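You operate a simulated robot arm through the tools that you are given. There is no shell and no other tool.

The job below is to be done with a simulated robot arm. You get a single attempt, and the scene is never put back.

JOB
Wire the open control box as the chart shows and shut the clamps.
Fine: each round plug from the white holders goes into the terminal with its number; all three clamps end shut.

It is judged by the outcome, as a careful person would: the job done as asked, and still so three seconds after it is handed in. It fails if anything else is knocked over, pushed out of place, dropped, spilled or broken.

ROBOT AND FRAMES
A 7-joint arm with a two-finger parallel gripper, fixed in place. Base frame: the origin is on the floor under the middle of its stand, x ahead of it, y to its left, z up. Readings come in mm, degrees, newtons and seconds.
It reaches about 964 mm from its shoulder. Its first joint turns from -166.0 to 166.0 degrees. Payload 1.57 kg.
Tool frame: the origin (TCP) lies between the finger pads and is the grasp point; the fingertips stand 30 mm ahead of it; z points along the fingers, y is the line along which they close. Largest opening 110 mm; finger width 24, thickness 12; the body of the gripper, 48 by 112 mm, starts 78 mm behind the TCP.
Orientation is that of the tool frame in the base frame, as a unit quaternion [x, y, z, w]. With the fingers straight down and closing along the base's y, the tool's x points along the base's -x, its y along +y and its z along -z.

CONTROLS
- The arm moves only by the tool servo_tool. Its argument "plan" is a list of rows, each an object of numbers (a shift or turn left out is 0, a gripper value left out holds the last): "x", "y", "z": the shift along the base's x, y, z in units of 30 mm (1.0 is 30 mm); "rx", "ry", "rz": the turn, a rotation vector about the base's x, y, z in units of 6 degrees (1.0 is 6 degrees); "hand": the closure in counts, from 0 (fully open) to 255 (shut). In form: [{"x": .., "y": .., "z": .., "rx": .., "ry": .., "rz": .., "hand": ..}, ...]. A call has 1 to 20 rows; each row shifts and turns the commanded pose from where the row before left it. A call with a number of a shift or a turn outside -1 to 1 is refused whole. Each row takes 0.2 s and may step no farther than 50 mm and 8.6 degrees from the row before; otherwise, or with a gripper value out of range, the whole call is refused. Where a pose cannot be reached the arm comes as near as it can. A force on the tool above 90 N (or 10 N above the force at the start of the call, whichever is more), or a blocked arm, ends the call early, and 0.2 s more pass. Each finger travels about 108 mm/s and halts on what it meets, pressing with about 24 N; the grip force reading is that of the motor and also rises with nothing between the fingers. The clock runs only during rows and for 0.2 s after the last one: add rows that do not move to give the fingers time. The reply holds the time, the measured pose of the TCP, the force on the tool along the base axes, the opening and the grip force, in the units named above and with some noise, with the torque about the TCP (base axes, N m) and any sound that the robot's microphone picked up, and new pictures: "show" is both (left out), scene, wrist or none.
- Cameras (640 x 400 px; columns grow to the right, rows downward): "scene" is fixed at [399.6, 651.1, 1559.2]; the picture's right is [-1.00, -0.03, 0.00], its down [-0.03, 0.97, -0.24] and it looks along [0.01, -0.24, -0.97] (base axes); focal length 320 px, centre (320, 200). "wrist" rides on the gripper at [70, 16, -141] in the tool frame; the picture's right is [-0.23, 0.97, 0.00], its down [-0.86, -0.20, -0.48] and it looks along [-0.47, -0.11, 0.88] (tool axes); focal length 222 px, centre (320, 200). There is no depth. A picture from a camera that has moved, and an enlarged one, comes with that camera's place and axes in the base frame and with its lens.
- lift_body(by): slides the trunk up (or, below 0, down) by that many mm; the arm rides with it, the base frame stays. It gives what a move gives, with no picture.
- zoom(camera, box): a new picture of the part [left, top, right, bottom] of that camera's present view, enlarged. No time passes.
- close_job(): hands the job in; it is judged then, once.

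Nothing tells you positions but the pictures and the camera data. Unless the task says otherwise, let go and move clear before handing in.

The tools are called after ">>>" as a command line: name --argument value ..., lists and objects as JSON in quotes. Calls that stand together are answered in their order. servo_tool: Moves the arm, as the interface text tells. Its arguments: {"type":"object","properties":{"plan":{"type":"array"},"show":{"type":"string","enum":["both","scene","wrist","none"]}},"required":["plan"]} The other tools are called the same way: lift_body (by) moves the trunk up or down; zoom (camera, box) takes an enlarged picture of a part of a camera's view; close_job () hands the job in.

At the start:

```text
time_s: 0.0
tool_pos: [199.8, 499.0, 1106.0]
tool_rot: [0.0, 1.0, 0.0, 0.001]
wrist_force: [0.3, -0.3, 0.1]
torque: [-0.01, 0.01, 0.02]
width: 110.2
grasp_force: 0.1
trunk travel left (down, up): [-400.0, 210.0]
```

scene: 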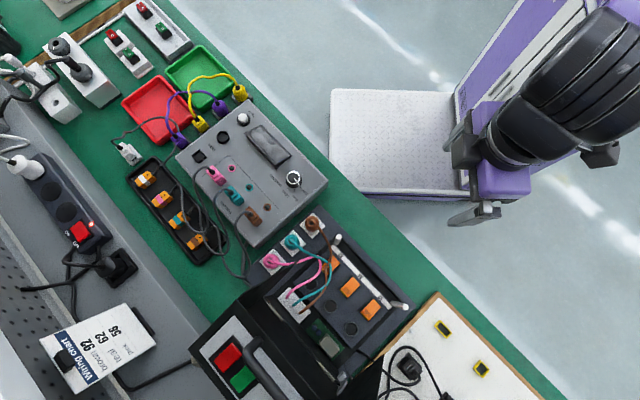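
wrist: 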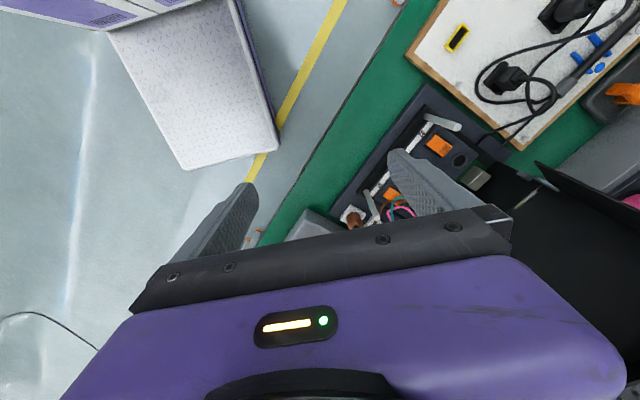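

I see a workbench with an open control box around picture (330,300), three plugs in white holders (pink, teal, brown) and a wiring chart at the lower left. I'll zoom in on these first.

>>> zoom --camera "scene" --box '[240, 200, 420, 312]'

>>> zoom --camera "scene" --box '[40, 300, 168, 400]'

>>> zoom --camera "scene" --box '[180, 280, 440, 400]'

>>> zoom --camera "wrist" --box '[320, 80, 520, 240]'

```text
3.56 times, centred on (330, 256) of scene
camera zoom: at [399.6, 651.1, 1559.2], right [-1.0, -0.03, 0.0], down [-0.03, 0.97, -0.24], along [0.01, -0.24, -0.97], focal length 1136 px, centre (284, 1)
```

zoom: 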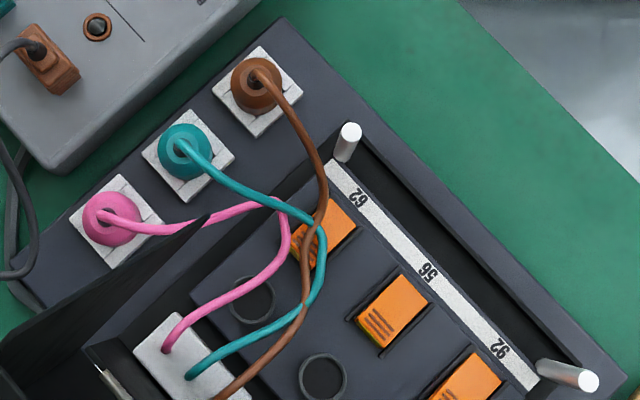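

```text
4.00 times, centred on (104, 350) of scene
camera zoom: at [399.6, 651.1, 1559.2], right [-1.0, -0.03, 0.0], down [-0.03, 0.97, -0.24], along [0.01, -0.24, -0.97], focal length 1278 px, centre (1184, -400)
```

zoom: 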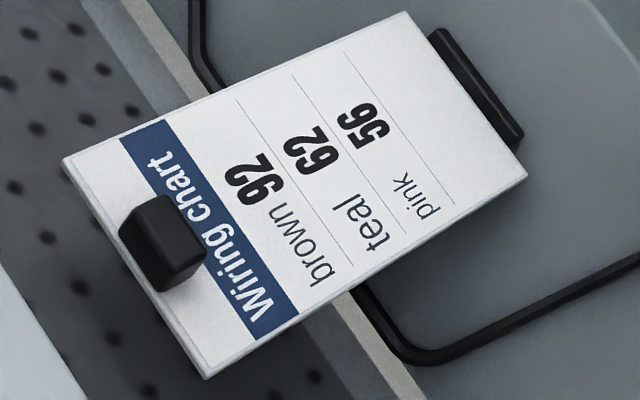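

```text
2.46 times, centred on (310, 340) of scene
camera zoom: at [399.6, 651.1, 1559.2], right [-1.0, -0.03, 0.0], down [-0.03, 0.97, -0.24], along [0.01, -0.24, -0.97], focal length 787 px, centre (345, -145)
```

zoom: 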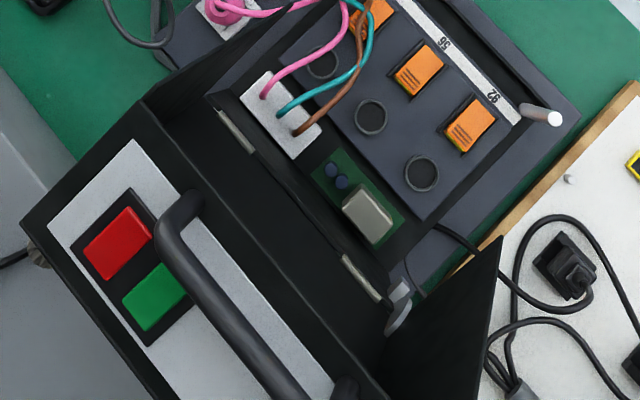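

```text
2.50 times, centred on (420, 160) of wrist
camera zoom: at [129.3, 516.1, 1248.1], right [0.23, 0.97, 0.0], down [0.86, -0.2, 0.48], along [0.47, -0.11, -0.88], focal length 555 px, centre (70, 300)
```

zoom: 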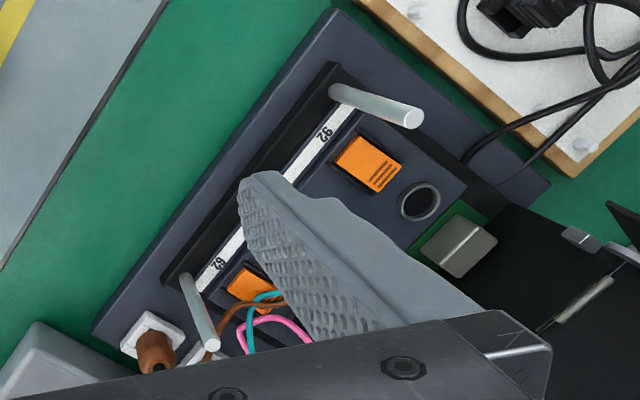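

The chart reads brown → 92, teal → 62, pink → 56. The box looks turned about 45°, with its strip near (265–355, 597–688, ~813), tall rods at the strip ends, and holders near (424,528), (471,575) and (512,614). I'll turn the tool 45° and move over the box to look closer.

>>> servo_tool --plan '[{"x": 0.7, "y": 0.55, "rz": -0.9375}, {"x": 0.7, "y": 0.55, "rz": -0.9375}, {"x": 0.7, "y": 0.55, "rz": -0.9375}, {"x": 0.7, "y": 0.55, "rz": -0.9375}, {"x": 0.7, "y": 0.55, "rz": -0.9375}, {"x": 0.7, "y": 0.55, "rz": -0.9375}, {"x": 0.7, "y": 0.55, "rz": -0.9375}, {"x": 0.7, "y": 0.55, "rz": -0.9375}, {}]'

```text
time_s: 2.0
tool_pos: [367.8, 630.0, 1106.5]
tool_rot: [0.382, 0.924, 0.0, 0.0]
wrist_force: [0.4, 1.0, -0.4]
torque: [0.01, -0.02, -0.01]
width: 109.8
grasp_force: 0.1
trunk travel left (down, up): [-400.0, 210.0]
camera wrist: at [329.8, 693.0, 1249.4], right [0.85, 0.53, 0.0], down [0.46, -0.75, 0.48], along [0.25, -0.41, -0.88], focal length 222 px, centre (320, 200)
```

scene: 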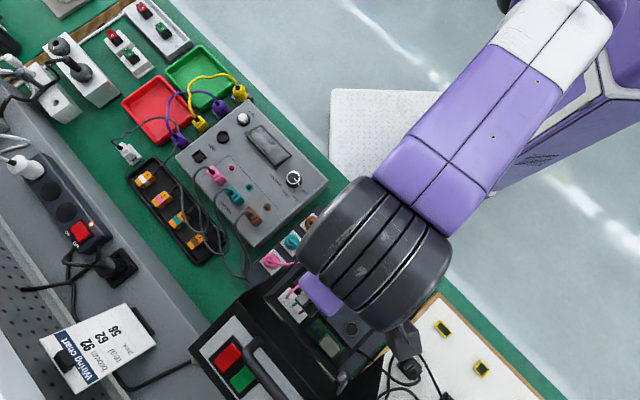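
wrist: 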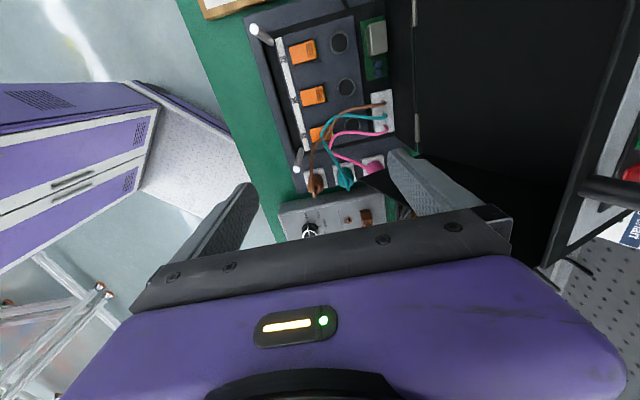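

The tool is now turned 45° and the wrist picture shows the whole terminal box with the label strip, levers, holes and plugs. I'll zoom in for detail.

>>> zoom --camera "wrist" --box '[240, 0, 440, 125]'

>>> zoom --camera "wrist" --box '[270, 110, 410, 210]'

>>> zoom --camera "wrist" --box '[380, 0, 640, 260]'

```text
3.20 times, centred on (340, 62) of wrist
camera zoom: at [329.8, 693.0, 1249.4], right [0.85, 0.53, 0.0], down [0.46, -0.75, 0.48], along [0.25, -0.41, -0.88], focal length 711 px, centre (256, 640)
```

zoom: 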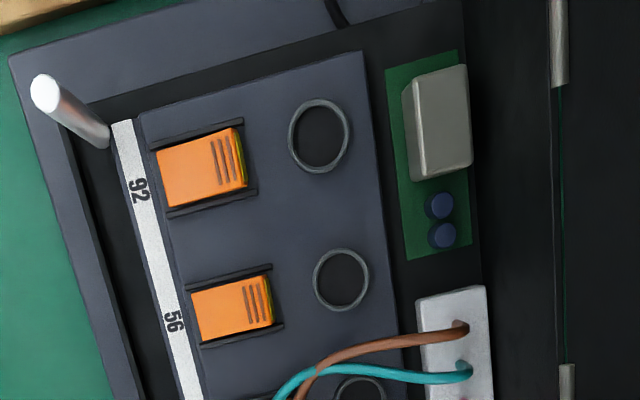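

```text
4.00 times, centred on (340, 160) of wrist
camera zoom: at [329.8, 693.0, 1249.4], right [0.85, 0.53, 0.0], down [0.46, -0.75, 0.48], along [0.25, -0.41, -0.88], focal length 888 px, centre (240, 360)
```

zoom: 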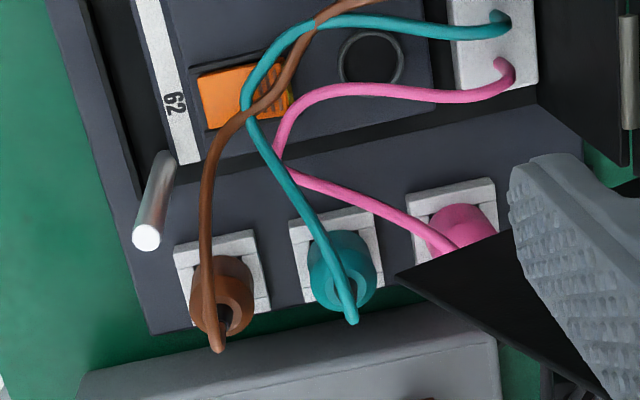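

```text
1.54 times, centred on (510, 130) of wrist
camera zoom: at [329.8, 693.0, 1249.4], right [0.85, 0.53, 0.0], down [0.46, -0.75, 0.48], along [0.25, -0.41, -0.88], focal length 342 px, centre (28, 308)
```

zoom: 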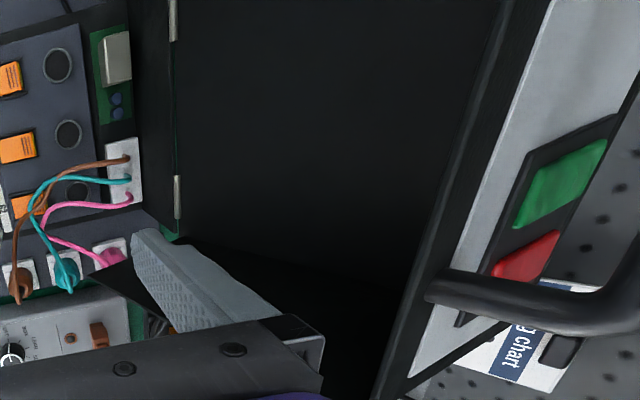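

The labels read 92, 56, 62, with 62 nearest the holders. The lid has side flaps sticking up near the pink holder, so I need a view from the robot side; I'll turn the tool +90° so the camera looks outward over the box.

>>> servo_tool --plan '[{"x": -0.1, "y": -0.2, "rz": 1}, {"x": -0.1, "y": -0.2, "rz": 1}, {"x": -0.1, "y": -0.2, "rz": 1}, {"x": -0.1, "y": -0.2, "rz": 1}, {"x": -0.1, "y": -0.2, "rz": 1}, {"x": -0.1, "y": -0.2, "rz": 1}, {"x": -0.1, "y": -0.2, "rz": 1}, {"x": -0.1, "y": -0.2, "rz": 1}, {"x": -0.1, "y": -0.2, "rz": 1}, {"x": -0.1, "y": -0.2, "rz": 1}, {"rz": 1}, {"rz": 1}, {"rz": 1}, {"rz": 1}, {"rz": 1}, {}]'

```text
time_s: 4.3
tool_pos: [364.3, 550.7, 1038.8]
tool_rot: [-0.136, 0.988, -0.067, 0.031]
wrist_force: [0.5, 0.8, 0.1]
torque: [-0.01, 0.04, 0.01]
width: 110.2
grasp_force: 0.0
trunk travel left (down, up): [-400.0, 210.0]
stopped in row 11: the arm was blocked; the commanded pose is now the measured one
camera wrist: at [280.7, 566.1, 1174.7], right [-0.04, 0.99, -0.13], down [0.84, 0.1, 0.54], along [0.55, -0.08, -0.83], focal length 222 px, centre (320, 200)
```

scene: 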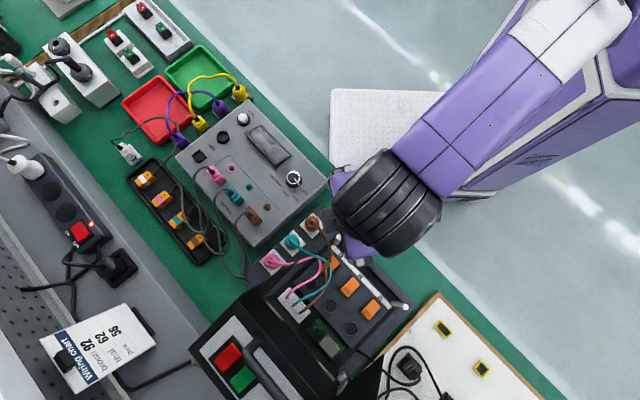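
wrist: 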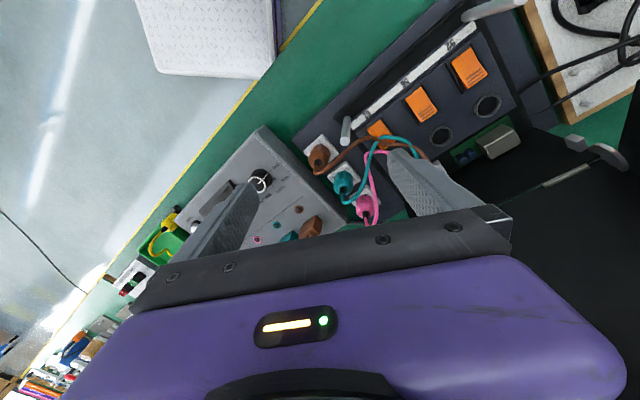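

The wrist joint hit its limit on that side and the tool tilted a little. Before straightening it, I'll use this view, since it shows the box from another side.

>>> zoom --camera "wrist" --box '[290, 60, 450, 240]'

>>> zoom --camera "wrist" --box '[400, 0, 640, 240]'

>>> zoom --camera "scene" --box '[250, 200, 350, 265]'

```text
2.22 times, centred on (370, 150) of wrist
camera zoom: at [280.7, 566.1, 1174.7], right [-0.04, 0.99, -0.13], down [0.84, 0.1, 0.54], along [0.55, -0.08, -0.83], focal length 494 px, centre (209, 311)
```

zoom: 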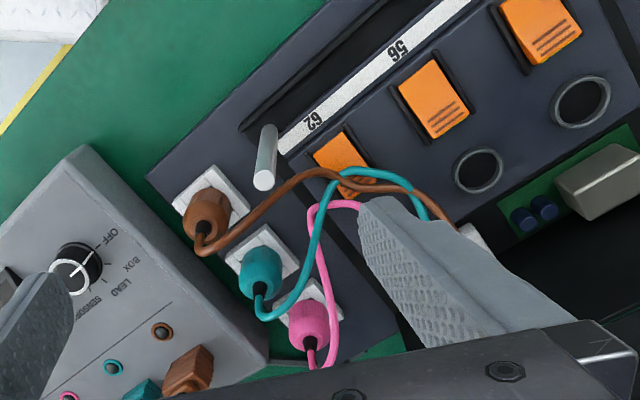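

```text
1.67 times, centred on (520, 120) of wrist
camera zoom: at [280.7, 566.1, 1174.7], right [-0.04, 0.99, -0.13], down [0.84, 0.1, 0.54], along [0.55, -0.08, -0.83], focal length 370 px, centre (-13, 333)
```

zoom: 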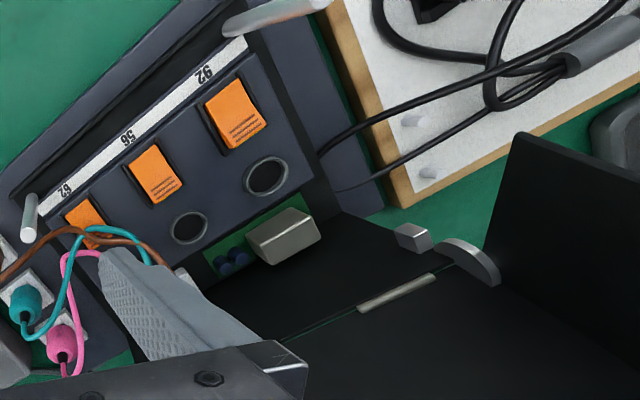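

```text
6.15 times, centred on (300, 232) of scene
camera zoom: at [399.6, 651.1, 1559.2], right [-1.0, -0.03, 0.0], down [-0.03, 0.97, -0.24], along [0.01, -0.24, -0.97], focal length 1967 px, centre (443, 0)
```

zoom: 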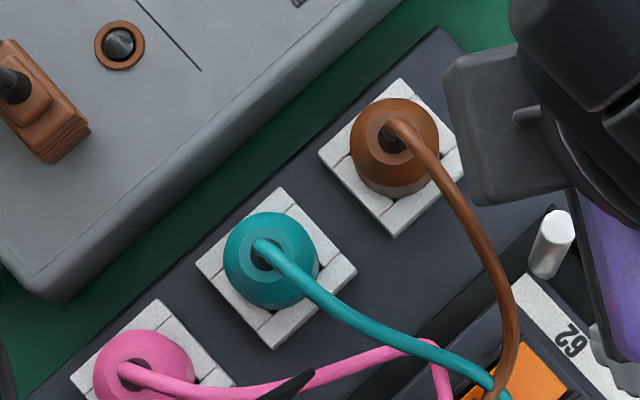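

I've triangulated the main points: plug tops are at z≈879, holder tops and panel at z≈818, and lid flap tips near (438,619,965) and (288,777,957). The lid rises to about z 1150. I'll straighten the tool now and check the wrist's size in the scene picture.

>>> servo_tool --plan '[{"rz": -0.9, "z": 0.5}, {"rz": -0.9, "rx": 0.6, "ry": 0.38, "z": 0.5}, {"rz": -0.9, "rx": 0.59, "ry": 0.38, "z": 0.5}, {"z": 0.5}, {"z": 0.5}, {}]'

```text
time_s: 5.3
tool_pos: [375.6, 528.3, 1027.5]
tool_rot: [0.002, 0.997, -0.071, 0.032]
wrist_force: [0.0, 0.1, -0.9]
torque: [0.0, 0.01, 0.0]
width: 110.1
grasp_force: 0.1
trunk travel left (down, up): [-400.0, 210.0]
stopped in row 4: the arm was blocked; the commanded pose is now the measured one
camera wrist: at [297.8, 566.4, 1160.9], right [0.23, 0.96, -0.12], down [0.82, -0.13, 0.55], along [0.52, -0.23, -0.82], focal length 222 px, centre (320, 200)
```

scene: 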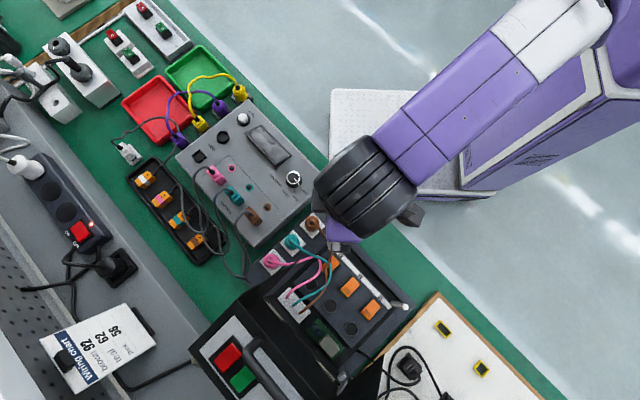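
wrist: 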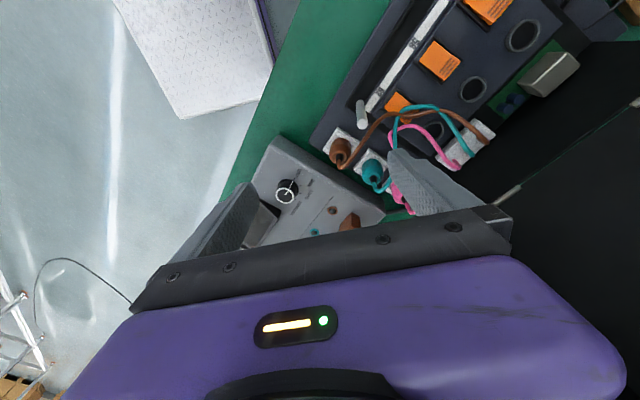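

The arm is still at a joint limit and slightly tilted, because it's folded too close to the body here. I'll move outward again to free it, then restore the vertical tool.

>>> servo_tool --plan '[{"y": 0.8, "z": 0.3, "rz": -0.8}, {"y": 0.8, "z": 0.3, "rz": -0.8}, {"y": 0.8, "z": 0.3, "rz": -0.8}, {"y": 0.7, "z": 0.4, "rx": 0.68, "ry": 0.3, "rz": -0.5}, {"y": 0.5, "z": 0.4, "rx": 0.68, "ry": 0.31, "rz": -0.5}, {"rz": -1}, {"rz": -1}, {"rz": -1}, {"rz": -1}, {}]'

```text
time_s: 7.5
tool_pos: [374.8, 637.6, 1077.7]
tool_rot: [0.379, 0.925, -0.002, -0.024]
wrist_force: [0.7, 0.6, 0.1]
torque: [0.0, 0.01, 0.06]
width: 109.9
grasp_force: 0.1
trunk travel left (down, up): [-400.0, 210.0]
camera wrist: at [343.8, 697.0, 1223.4], right [0.84, 0.54, -0.03], down [0.49, -0.75, 0.45], along [0.22, -0.39, -0.89], focal length 222 px, centre (320, 200)
```

scene: 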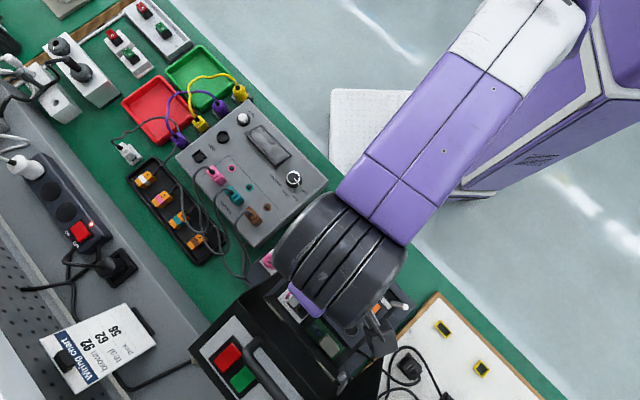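
wrist: 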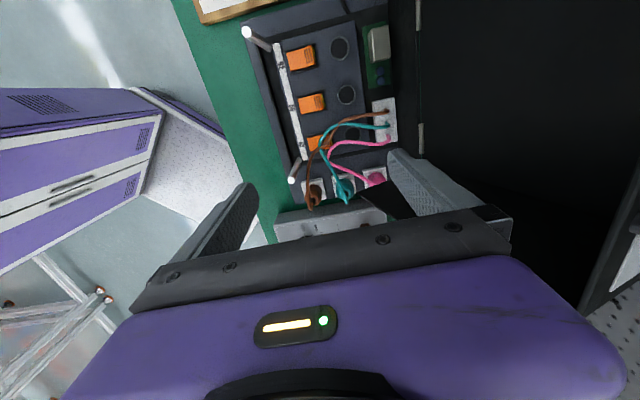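

The tool is back near vertical with small tilt left. I'll zoom on the wrist in the scene view to measure how wide the joint above the gripper is, since it must fit between the lid flaps.

>>> zoom --camera "scene" --box '[220, 140, 460, 360]'

>>> zoom --camera "wrist" --box '[230, 0, 470, 230]'

```text
1.82 times, centred on (340, 250) of scene
camera zoom: at [399.6, 651.1, 1559.2], right [-1.0, -0.03, 0.0], down [-0.03, 0.97, -0.24], along [0.01, -0.24, -0.97], focal length 581 px, centre (284, 109)
```

zoom: 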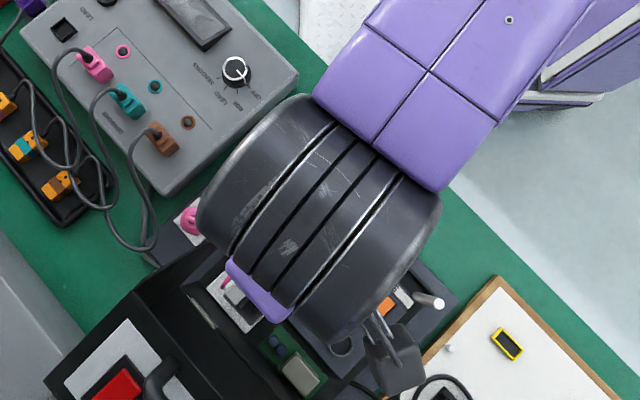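

```text
1.74 times, centred on (350, 115) of wrist
camera zoom: at [343.8, 697.0, 1223.4], right [0.84, 0.54, -0.03], down [0.49, -0.75, 0.45], along [0.22, -0.39, -0.89], focal length 386 px, centre (268, 348)
```

zoom: 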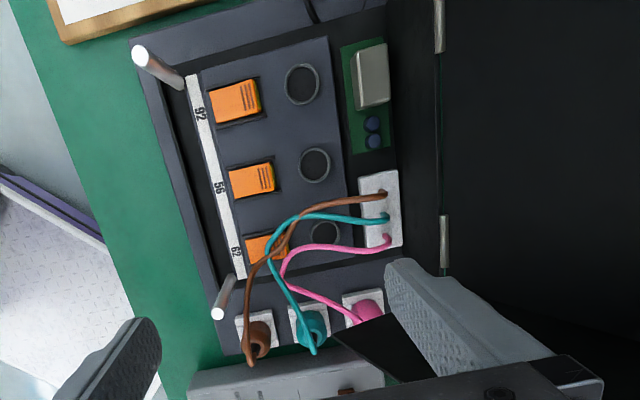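

The joint above the gripper is about ±43 mm long, which fits between the flaps if I pick the yaw and tilt per plug. I'll use yaw −225° (camera on the holder side) for brown and pink, so I'm turning that way in stages while moving toward the brown holder.

>>> servo_tool --plan '[{"x": 0.107, "y": -0.238, "rx": -0.14, "ry": -0.44}, {"x": 0.107, "y": -0.238, "rz": -1}, {"x": 0.107, "y": -0.238, "rz": -1}, {"x": 0.107, "y": -0.238, "rz": -1}, {"x": 0.107, "y": -0.238, "rz": -1}, {"x": 0.107, "y": -0.238, "rz": -1}, {"x": 0.107, "y": -0.238, "rz": -1}, {"x": 0.107, "y": -0.238, "rz": -1}, {"x": 0.107, "y": -0.238, "rz": -1}, {"x": 0.107, "y": -0.238, "rz": -1}, {"x": 0.107, "y": -0.238, "rz": -1}, {"x": 0.107, "y": -0.238, "rz": -1}, {"x": 0.107, "y": -0.238, "rz": -1}, {"x": 0.107, "y": -0.238, "rz": -1}, {"x": 0.107, "y": -0.238, "rz": -1}, {"rz": -1}, {}]'

```text
time_s: 11.1
tool_pos: [432.3, 527.5, 1070.8]
tool_rot: [0.925, 0.38, -0.001, 0.01]
wrist_force: [0.0, 0.1, -1.1]
torque: [0.0, 0.03, 0.01]
width: 109.9
grasp_force: 0.0
trunk travel left (down, up): [-400.0, 210.0]
camera wrist: at [492.6, 568.3, 1213.0], right [0.52, -0.85, 0.02], down [-0.75, -0.45, 0.48], along [-0.4, -0.27, -0.88], focal length 222 px, centre (320, 200)
```

scene: 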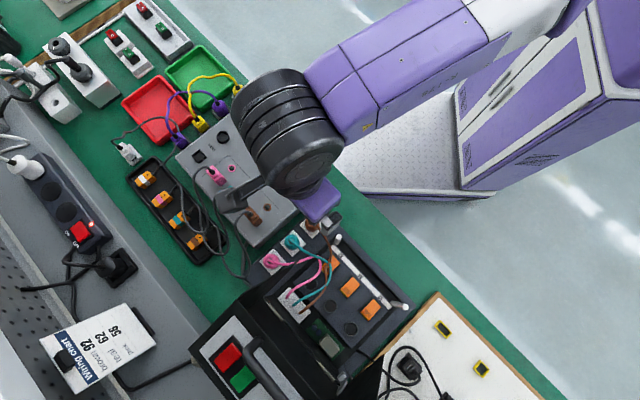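
wrist: 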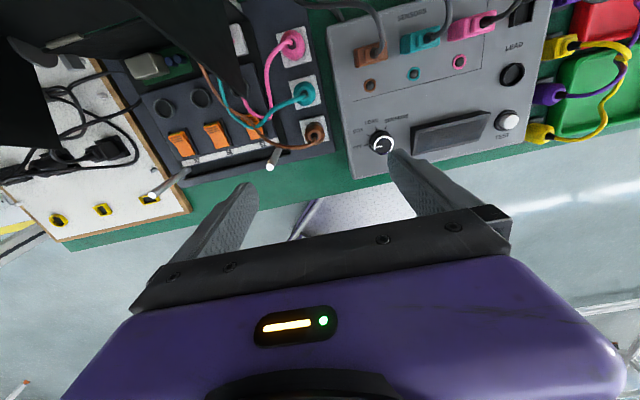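

The arm follows with about 10 mm offset at this height, likely near a joint limit. I'll continue turning and lower a bit, then check tracking.

>>> servo_tool --plan '[{"z": -0.15, "rz": -1}, {"z": -0.15, "rz": -1}, {"z": -0.15, "rz": -1}, {"z": -0.15, "rz": -1}, {"z": -0.15, "rz": -1}, {"z": -0.15, "rz": -1}, {"z": -0.15, "rz": -1}, {"z": -0.15, "rz": -1}, {"z": -0.15, "rz": -1}, {"z": -0.15, "rz": -1}, {"z": -0.15, "rz": -1}, {"z": -0.15, "rz": -1}, {"z": -0.15, "rz": -1}, {"z": -0.15, "rz": -1}, {"z": -0.15, "rz": -1}, {}]'

```text
time_s: 14.5
tool_pos: [424.1, 529.7, 1010.6]
tool_rot: [0.926, -0.378, 0.0, 0.0]
wrist_force: [-0.9, 0.2, -0.7]
torque: [0.04, 0.0, 0.03]
width: 110.1
grasp_force: 0.2
trunk travel left (down, up): [-400.0, 210.0]
camera wrist: at [462.0, 471.7, 1153.2], right [-0.84, -0.54, 0.0], down [-0.47, 0.74, 0.48], along [-0.26, 0.41, -0.88], focal length 222 px, centre (320, 200)
```

scene: 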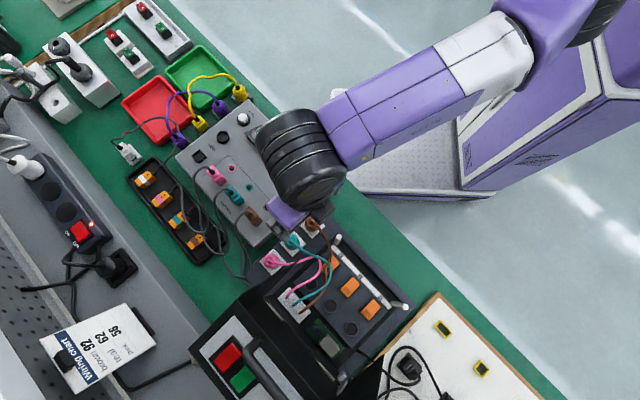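
wrist: 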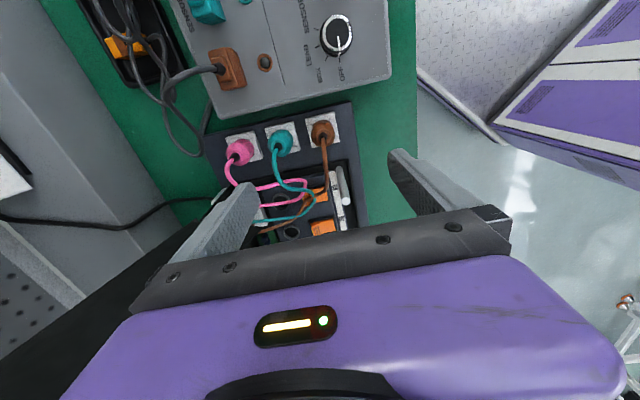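

Tracking is good now: vertical, yaw about −224°, TCP at (424,530,1011), with the brown plug nearly below the TCP. I'll zoom in to refine its position.

>>> zoom --camera "wrist" --box '[220, 95, 380, 195]'

>>> zoom --camera "wrist" --box '[220, 170, 380, 250]'

```text
4.00 times, centred on (300, 145) of wrist
camera zoom: at [462.0, 471.7, 1153.2], right [-0.84, -0.54, 0.0], down [-0.47, 0.74, 0.48], along [-0.26, 0.41, -0.88], focal length 888 px, centre (400, 420)
```

zoom: 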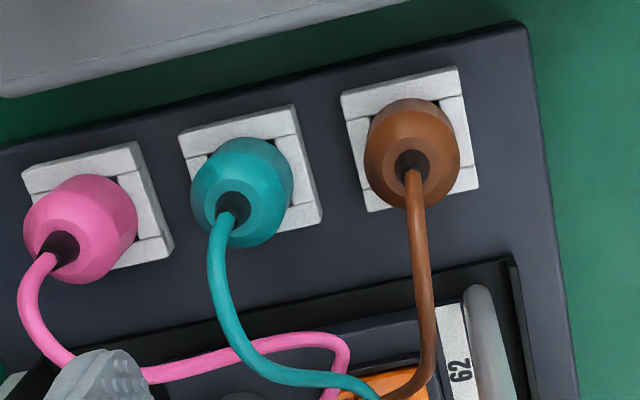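

```text
4.00 times, centred on (300, 210) of wrist
camera zoom: at [462.0, 471.7, 1153.2], right [-0.84, -0.54, 0.0], down [-0.47, 0.74, 0.48], along [-0.26, 0.41, -0.88], focal length 888 px, centre (400, 160)
```

zoom: 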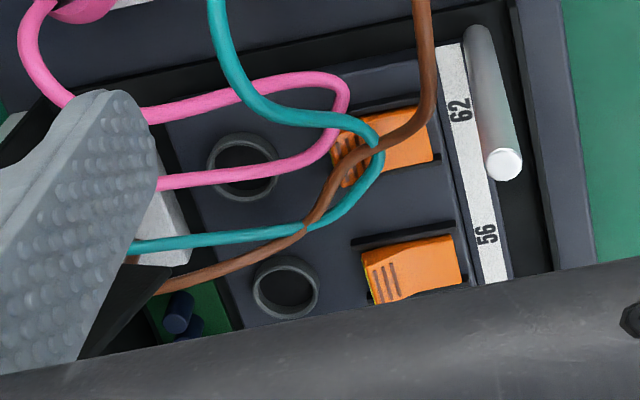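

From this clean view the brown plug sits near (423.5,526) and the heights may be a bit lower than my first estimate. I'll part-close the hand to ~46 mm, go down 70 mm, and use the pair of views to pin down heights.

>>> servo_tool --plan '[{"hand": 140}, {"z": -0.4, "hand": 140}, {"z": -0.5}, {"z": -0.5}, {"z": -0.5}, {"z": -0.43}, {}]' --show "wrist"

```text
time_s: 16.1
tool_pos: [424.1, 530.9, 942.2]
tool_rot: [0.926, -0.378, 0.0, -0.001]
wrist_force: [0.7, 0.9, -0.1]
torque: [-0.03, -0.02, -0.01]
width: 49.7
grasp_force: 0.1
trunk travel left (down, up): [-400.0, 210.0]
camera wrist: at [463.3, 471.8, 1083.3], right [-0.84, -0.54, 0.0], down [-0.47, 0.74, 0.48], along [-0.26, 0.41, -0.88], focal length 222 px, centre (320, 200)
```

wrist: 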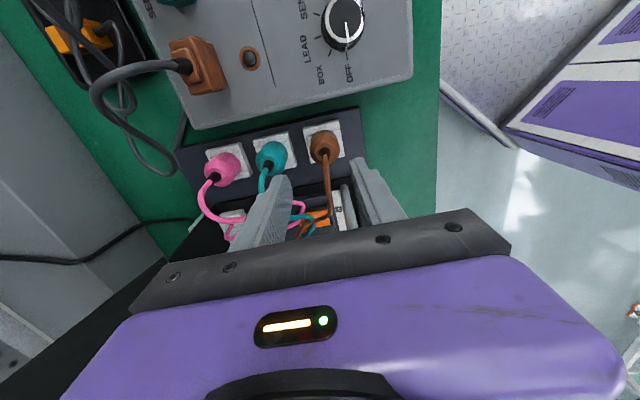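

>>> zoom --camera "wrist" --box '[200, 110, 360, 210]'

```text
4.00 times, centred on (280, 160) of wrist
camera zoom: at [463.3, 471.8, 1083.3], right [-0.84, -0.54, 0.0], down [-0.47, 0.74, 0.48], along [-0.26, 0.41, -0.88], focal length 888 px, centre (480, 360)
```

zoom: 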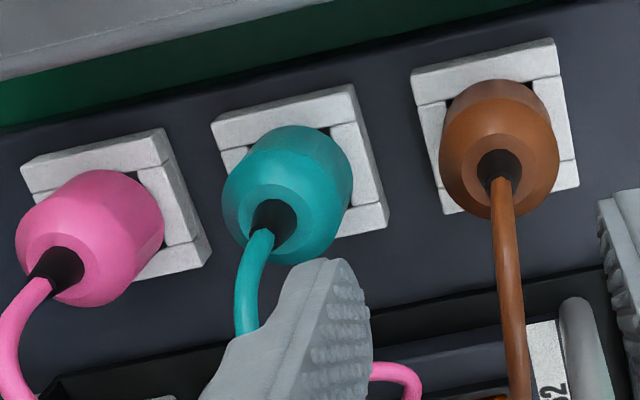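

Stereo puts the brown plug's top at (423.4,526,855) and its holder top near z≈806, with a body radius of about 16 mm. I'll shift over it, lean the tool 6° toward the holders so the wrist stays clear of the far flap later, and descend to a grasp height of about z 847.

>>> servo_tool --plan '[{"x": -0.015, "y": -0.17, "rx": 0.35, "ry": 0.35}, {"rx": 0.357, "ry": 0.357}, {"z": -0.6}, {"z": -0.6}, {"z": -0.6}, {}]' --show "both"

```text
time_s: 17.5
tool_pos: [422.3, 525.7, 887.5]
tool_rot: [0.925, -0.377, -0.048, -0.021]
wrist_force: [0.4, 1.0, -0.1]
torque: [-0.02, 0.04, 0.07]
width: 49.8
grasp_force: 0.1
trunk travel left (down, up): [-400.0, 210.0]
camera wrist: at [471.5, 457.2, 1020.7], right [-0.84, -0.54, 0.02], down [-0.43, 0.7, 0.57], along [-0.32, 0.47, -0.82], focal length 222 px, centre (320, 200)
```

scene: 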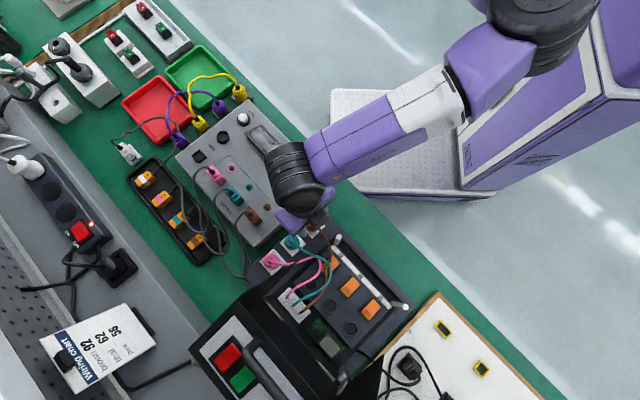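
wrist: 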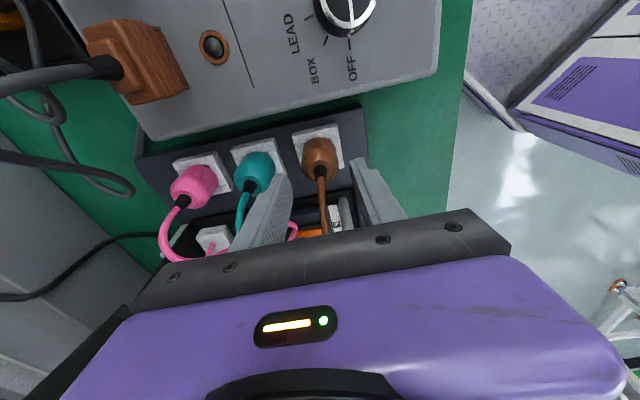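

The brown plug is centred between the fingers. I'll go down the last 41 mm and look before closing.

>>> servo_tool --plan '[{"x": 0.03, "z": -0.5}, {"z": -0.5}, {"z": -0.35}, {}]' --show "wrist"

>>> zoom --camera "wrist" --box '[230, 130, 430, 250]'

```text
time_s: 18.5
tool_pos: [424.1, 525.4, 847.0]
tool_rot: [0.924, -0.378, -0.049, -0.021]
wrist_force: [-0.5, -0.5, 0.0]
torque: [0.02, -0.03, 0.0]
width: 49.8
grasp_force: 0.1
trunk travel left (down, up): [-400.0, 210.0]
camera wrist: at [473.0, 456.5, 980.8], right [-0.84, -0.54, 0.02], down [-0.43, 0.7, 0.57], along [-0.32, 0.47, -0.82], focal length 222 px, centre (320, 200)
```

wrist: 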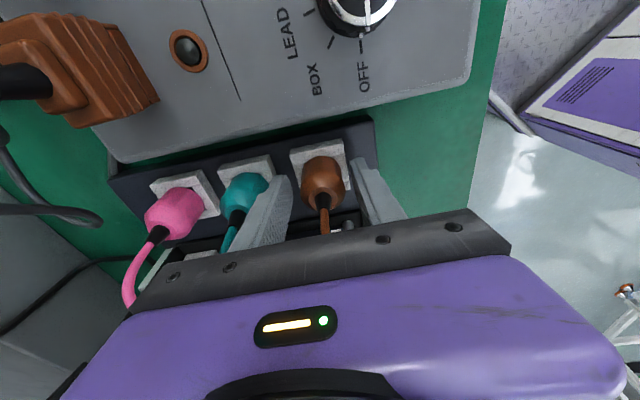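

```text
3.20 times, centred on (330, 190) of wrist
camera zoom: at [473.0, 456.5, 980.8], right [-0.84, -0.54, 0.02], down [-0.43, 0.7, 0.57], along [-0.32, 0.47, -0.82], focal length 711 px, centre (288, 232)
```

zoom: 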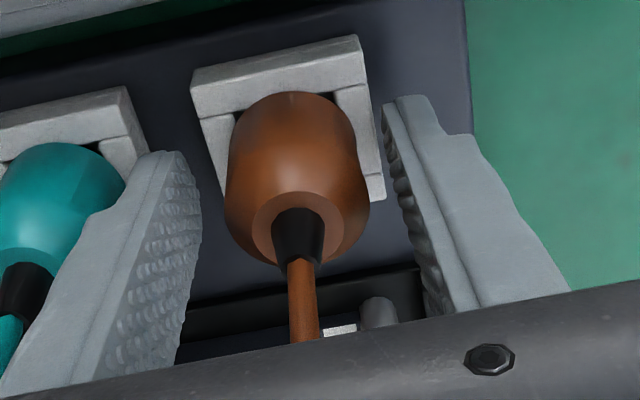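

The fingers straddle the brown plug with even gaps and the cable runs free between them. I'll close now.

>>> servo_tool --plan '[{"hand": 190}, {"hand": 220}, {"hand": 255}, {}, {}]' --show "wrist"

```text
time_s: 19.7
tool_pos: [424.3, 525.5, 847.3]
tool_rot: [0.925, -0.377, -0.048, -0.021]
wrist_force: [-2.7, -3.6, 1.4]
torque: [-0.09, 0.1, 0.0]
width: 30.2
grasp_force: 24.4
trunk travel left (down, up): [-400.0, 210.0]
camera wrist: at [472.7, 456.2, 980.9], right [-0.84, -0.54, 0.02], down [-0.43, 0.7, 0.57], along [-0.32, 0.47, -0.82], focal length 222 px, centre (320, 200)
```

wrist: 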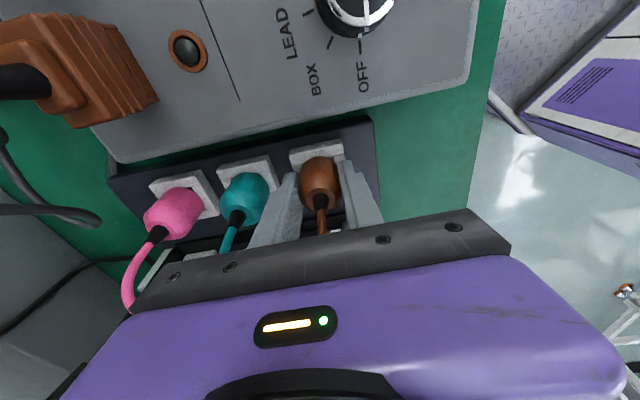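

Gripped at 30.2 mm width with a firm 24 N. I'll lift it straight up.

>>> servo_tool --plan '[{"z": 0.3}, {"z": 0.4}, {"z": 0.5}, {"z": 0.6}, {"z": 0.6}, {}]' --show "both"

>>> zoom --camera "wrist" --box '[230, 120, 430, 245]'

```text
time_s: 21.1
tool_pos: [424.6, 525.0, 918.8]
tool_rot: [0.925, -0.377, -0.048, -0.021]
wrist_force: [0.2, -0.8, -0.2]
torque: [0.0, -0.02, -0.02]
width: 30.3
grasp_force: 23.6
trunk travel left (down, up): [-400.0, 210.0]
camera wrist: at [473.0, 456.2, 1052.8], right [-0.84, -0.54, 0.02], down [-0.43, 0.7, 0.57], along [-0.32, 0.47, -0.82], focal length 222 px, centre (320, 200)
```

scene: 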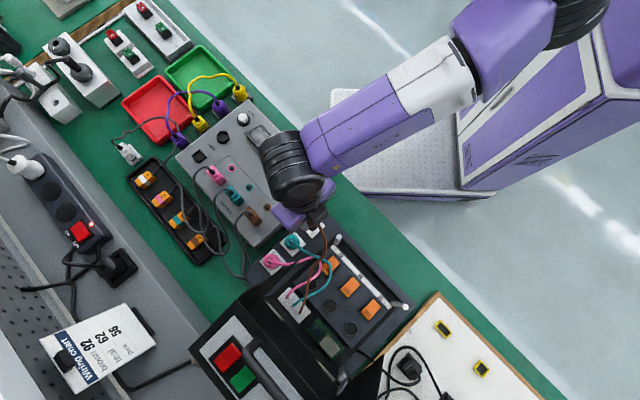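
wrist: 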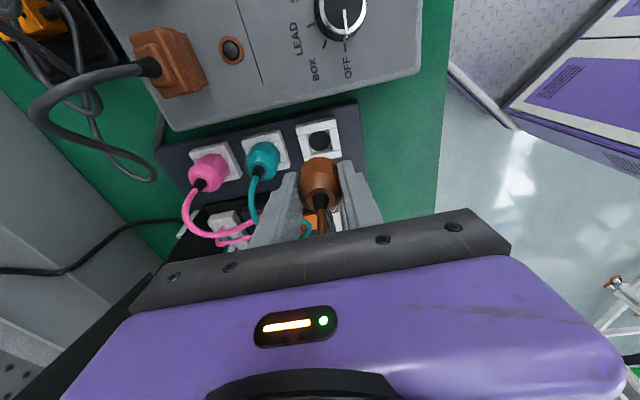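

```text
3.20 times, centred on (330, 182) of wrist
camera zoom: at [473.0, 456.2, 1052.8], right [-0.84, -0.54, 0.02], down [-0.43, 0.7, 0.57], along [-0.32, 0.47, -0.82], focal length 711 px, centre (288, 256)
```

zoom: 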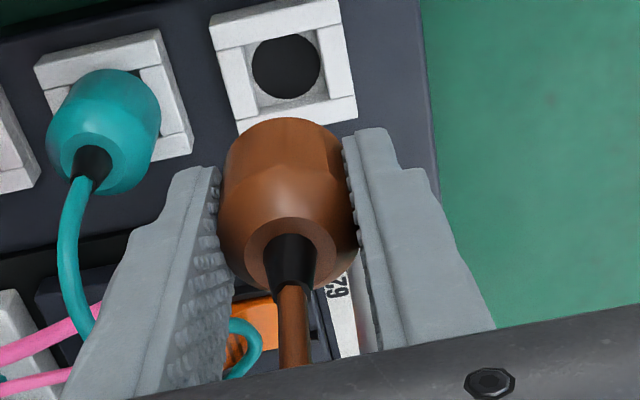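

The brown plug is out cleanly. I'll carry it at z≈945 in front of the flaps to a point before hole 92, then look for the hole.

>>> servo_tool --plan '[{"z": 0.45}, {"z": 0.45, "x": -0.3, "y": 0.37}, {"x": -0.6, "y": 0.75}, {"x": -0.6, "y": 0.75}, {"x": -0.6, "y": 0.75}, {"x": -0.6, "y": 0.75}, {"x": -0.6, "y": 0.75}, {"x": -0.6, "y": 0.75}, {"x": -0.6, "y": 0.75}, {"x": -0.28, "y": 0.38}, {}]' --show "both"

```text
time_s: 23.5
tool_pos: [280.8, 706.9, 945.9]
tool_rot: [0.925, -0.377, -0.048, -0.022]
wrist_force: [-0.2, -0.1, -1.0]
torque: [0.02, 0.0, 0.01]
width: 30.4
grasp_force: 24.1
trunk travel left (down, up): [-400.0, 210.0]
camera wrist: at [329.2, 637.1, 1080.0], right [-0.84, -0.54, 0.02], down [-0.43, 0.7, 0.57], along [-0.32, 0.47, -0.82], focal length 222 px, centre (320, 200)
```

scene: 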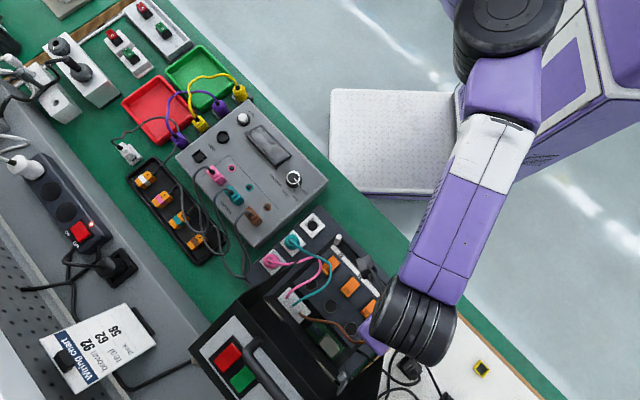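
wrist: 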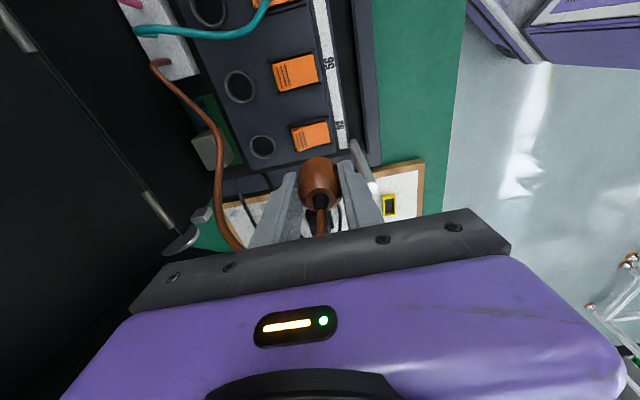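

Brown is held in front of hole 92. I'll zoom the wrist view to find the hole exactly.

>>> zoom --camera "wrist" --box '[200, 90, 400, 215]'

>>> zoom --camera "scene" --box '[240, 220, 440, 370]'

```text
3.20 times, centred on (300, 152) of wrist
camera zoom: at [329.2, 637.1, 1080.0], right [-0.84, -0.54, 0.02], down [-0.43, 0.7, 0.57], along [-0.32, 0.47, -0.82], focal length 711 px, centre (384, 352)
```

zoom: 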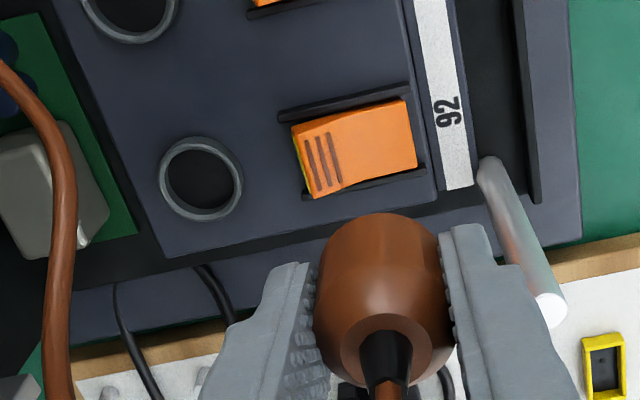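

```text
2.67 times, centred on (340, 295) of scene
camera zoom: at [399.6, 651.1, 1559.2], right [-1.0, -0.03, 0.0], down [-0.03, 0.97, -0.24], along [0.01, -0.24, -0.97], focal length 852 px, centre (267, -53)
```

zoom: 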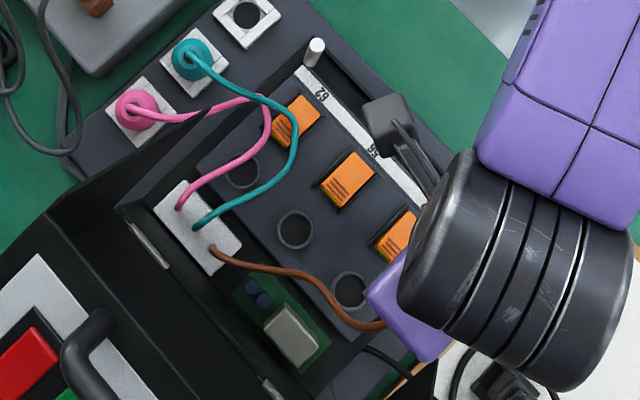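

Hole 92 works out to about (331,754) with its rim near z 819, consistent between both cameras. I'll move above it and check alignment before descending.

>>> servo_tool --plan '[{"x": 0.34, "y": 0.31}, {"x": 0.34, "y": 0.31}, {"x": 0.34, "y": 0.31}, {"x": 0.34, "y": 0.32}, {"x": 0.31, "y": 0.32}, {}]' --show "both"

>>> zoom --camera "wrist" --box '[220, 100, 420, 225]'

>>> zoom --camera "scene" --box '[240, 240, 440, 390]'

```text
time_s: 24.9
tool_pos: [329.9, 737.5, 944.8]
tool_rot: [0.924, -0.378, -0.049, -0.021]
wrist_force: [0.1, -0.4, 0.7]
torque: [0.0, -0.02, 0.02]
width: 30.2
grasp_force: 23.7
out of reach, approached as far as the arm can: row 5
trunk travel left (down, up): [-400.0, 210.0]
camera wrist: at [377.8, 669.0, 1078.7], right [-0.84, -0.54, 0.02], down [-0.43, 0.7, 0.57], along [-0.32, 0.47, -0.82], focal length 222 px, centre (320, 200)
```

scene: 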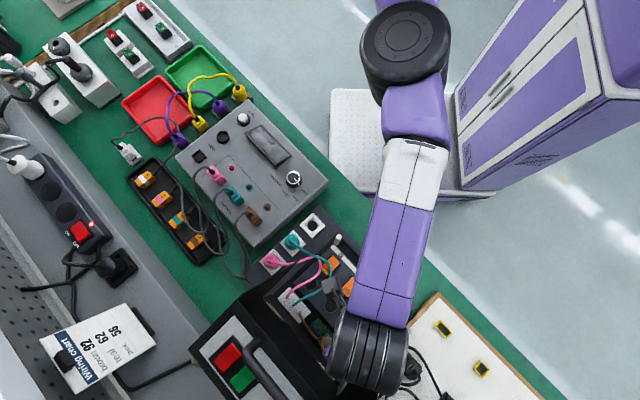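
wrist: 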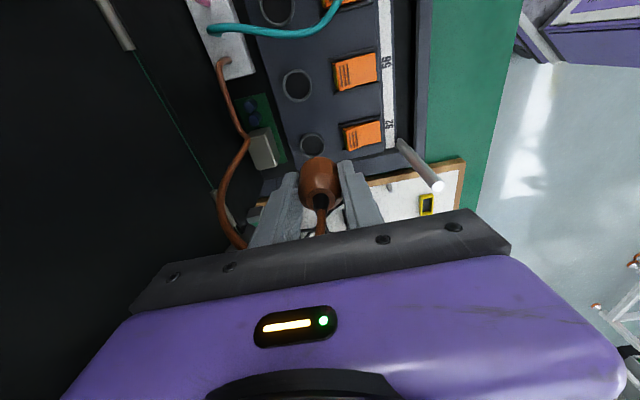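

```text
3.20 times, centred on (320, 162) of wrist
camera zoom: at [377.8, 669.0, 1078.7], right [-0.84, -0.54, 0.02], down [-0.43, 0.7, 0.57], along [-0.32, 0.47, -0.82], focal length 711 px, centre (320, 320)
```

zoom: 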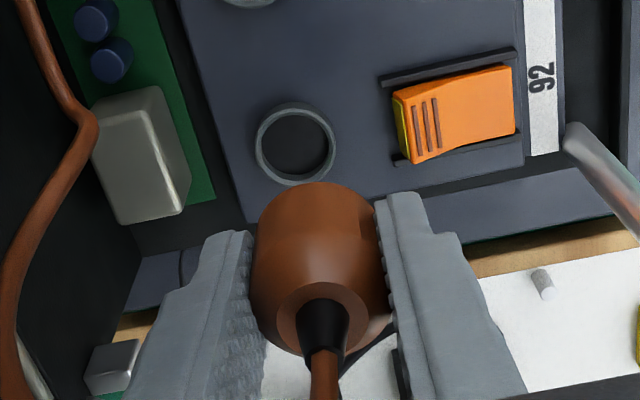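

```text
2.67 times, centred on (340, 315) of scene
camera zoom: at [399.6, 651.1, 1559.2], right [-1.0, -0.03, 0.0], down [-0.03, 0.97, -0.24], along [0.01, -0.24, -0.97], focal length 852 px, centre (267, -107)
```

zoom: 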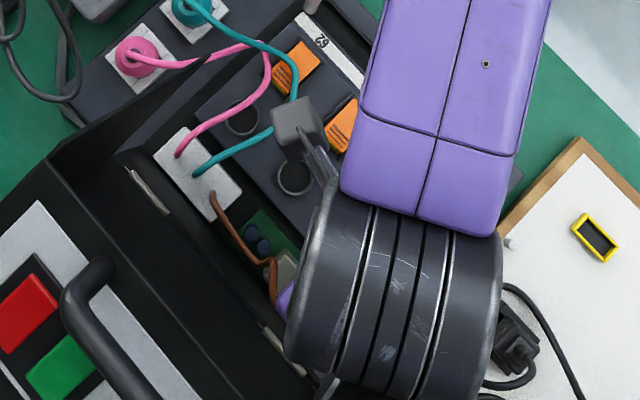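

The arm reported this spot as just out of reach (stopped ~17 mm short in y). I'll test whether being lower helps, going down 28 mm (still above the levers) and trying the remaining shift.

>>> servo_tool --plan '[{"z": -0.46}, {"z": -0.46}, {"x": 0.04, "y": 0.28}, {"y": 0.27}, {}, {}]' --show "none"

```text
time_s: 26.3
tool_pos: [328.9, 738.6, 918.8]
tool_rot: [0.925, -0.376, -0.049, -0.02]
wrist_force: [-0.8, 0.1, 0.4]
torque: [-0.02, 0.01, 0.03]
width: 30.3
grasp_force: 24.1
out of reach, approached as far as the arm can: row 3, 4
trunk travel left (down, up): [-400.0, 210.0]
```

The horizontal reach limit with this small lean is about 15 mm short of hole 92, and it doesn't change with height. A larger lean toward the holders (about 15°) brings the wrist inward enough, so I'll take brown back to its holder and re-grip it with more lean. First I'll back out.

>>> servo_tool --plan '[{"z": 0.5}, {"z": 0.5, "x": -0.3, "y": -0.3}, {"x": -0.5, "y": -0.5}, {"x": -0.6, "y": -0.6}, {"x": 0.0, "y": -0.2}, {}]' --show "none"

```text
time_s: 27.7
tool_pos: [286.0, 689.1, 946.3]
tool_rot: [0.925, -0.377, -0.049, -0.021]
wrist_force: [-0.1, -0.4, -0.9]
torque: [0.0, 0.03, -0.01]
width: 30.6
grasp_force: 23.9
trunk travel left (down, up): [-400.0, 210.0]
```

>>> servo_tool --plan '[{"x": 0.576, "y": -0.682}, {"x": 0.576, "y": -0.682}, {"x": 0.576, "y": -0.682}, {"x": 0.576, "y": -0.682}, {"x": 0.576, "y": -0.682}, {"x": 0.576, "y": -0.682}, {"x": 0.576, "y": -0.682}, {"x": 0.576, "y": -0.682}, {"z": -0.5}, {"z": -0.5}, {}]' --show "both"

>>> zoom --camera "wrist" --box '[230, 100, 430, 225]'

```text
time_s: 30.1
tool_pos: [424.4, 526.0, 916.0]
tool_rot: [0.925, -0.377, -0.049, -0.021]
wrist_force: [0.4, -0.5, -0.2]
torque: [0.03, -0.01, 0.0]
width: 30.4
grasp_force: 24.5
trunk travel left (down, up): [-400.0, 210.0]
camera wrist: at [473.0, 455.9, 1049.8], right [-0.84, -0.54, 0.02], down [-0.43, 0.7, 0.57], along [-0.32, 0.47, -0.82], focal length 222 px, centre (320, 200)
```

scene: 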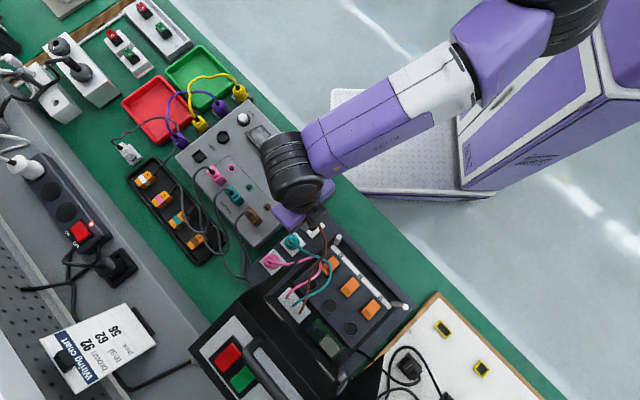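
wrist: 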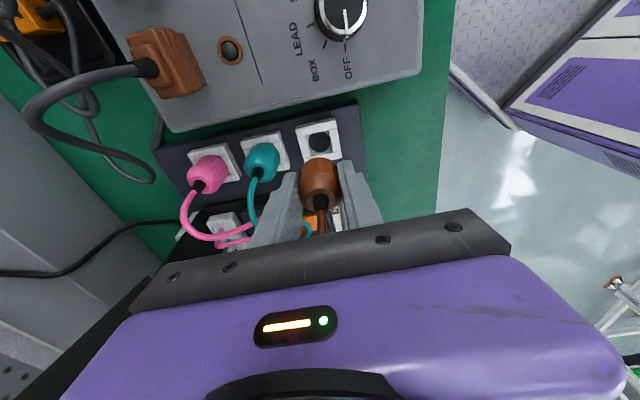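

```text
3.20 times, centred on (330, 162) of wrist
camera zoom: at [473.0, 455.9, 1049.8], right [-0.84, -0.54, 0.02], down [-0.43, 0.7, 0.57], along [-0.32, 0.47, -0.82], focal length 711 px, centre (288, 320)
```

zoom: 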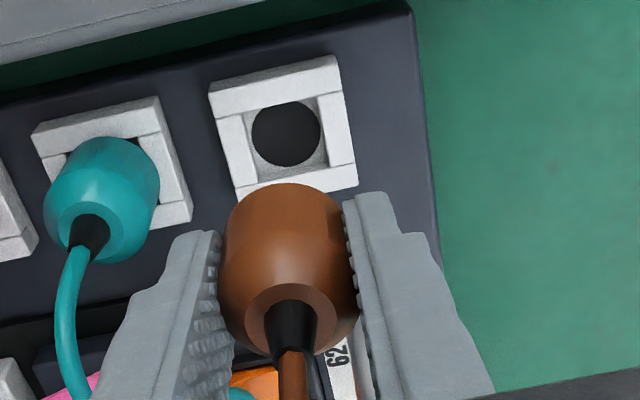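

I'm back above the brown holder with nearly the same picture alignment as at lift-off. I'll lower the plug back in gently.

>>> servo_tool --plan '[{"y": -0.017, "z": -0.5}, {"z": -0.5}, {"z": -0.4}, {"z": -0.3}, {"z": -0.2}, {"z": -0.15}, {}]' --show "wrist"

```text
time_s: 31.7
tool_pos: [424.0, 526.6, 854.7]
tool_rot: [0.925, -0.377, -0.049, -0.02]
wrist_force: [0.5, -1.0, -0.6]
torque: [-0.03, -0.01, 0.03]
width: 30.4
grasp_force: 23.6
trunk travel left (down, up): [-400.0, 210.0]
camera wrist: at [473.7, 456.6, 988.1], right [-0.84, -0.54, 0.02], down [-0.43, 0.7, 0.57], along [-0.32, 0.47, -0.82], focal length 222 px, centre (320, 200)
```

wrist: 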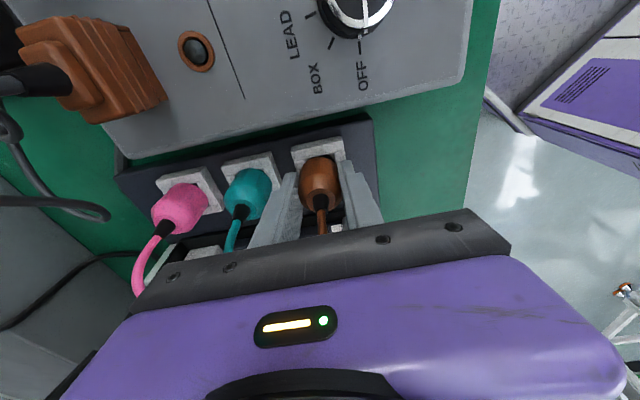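

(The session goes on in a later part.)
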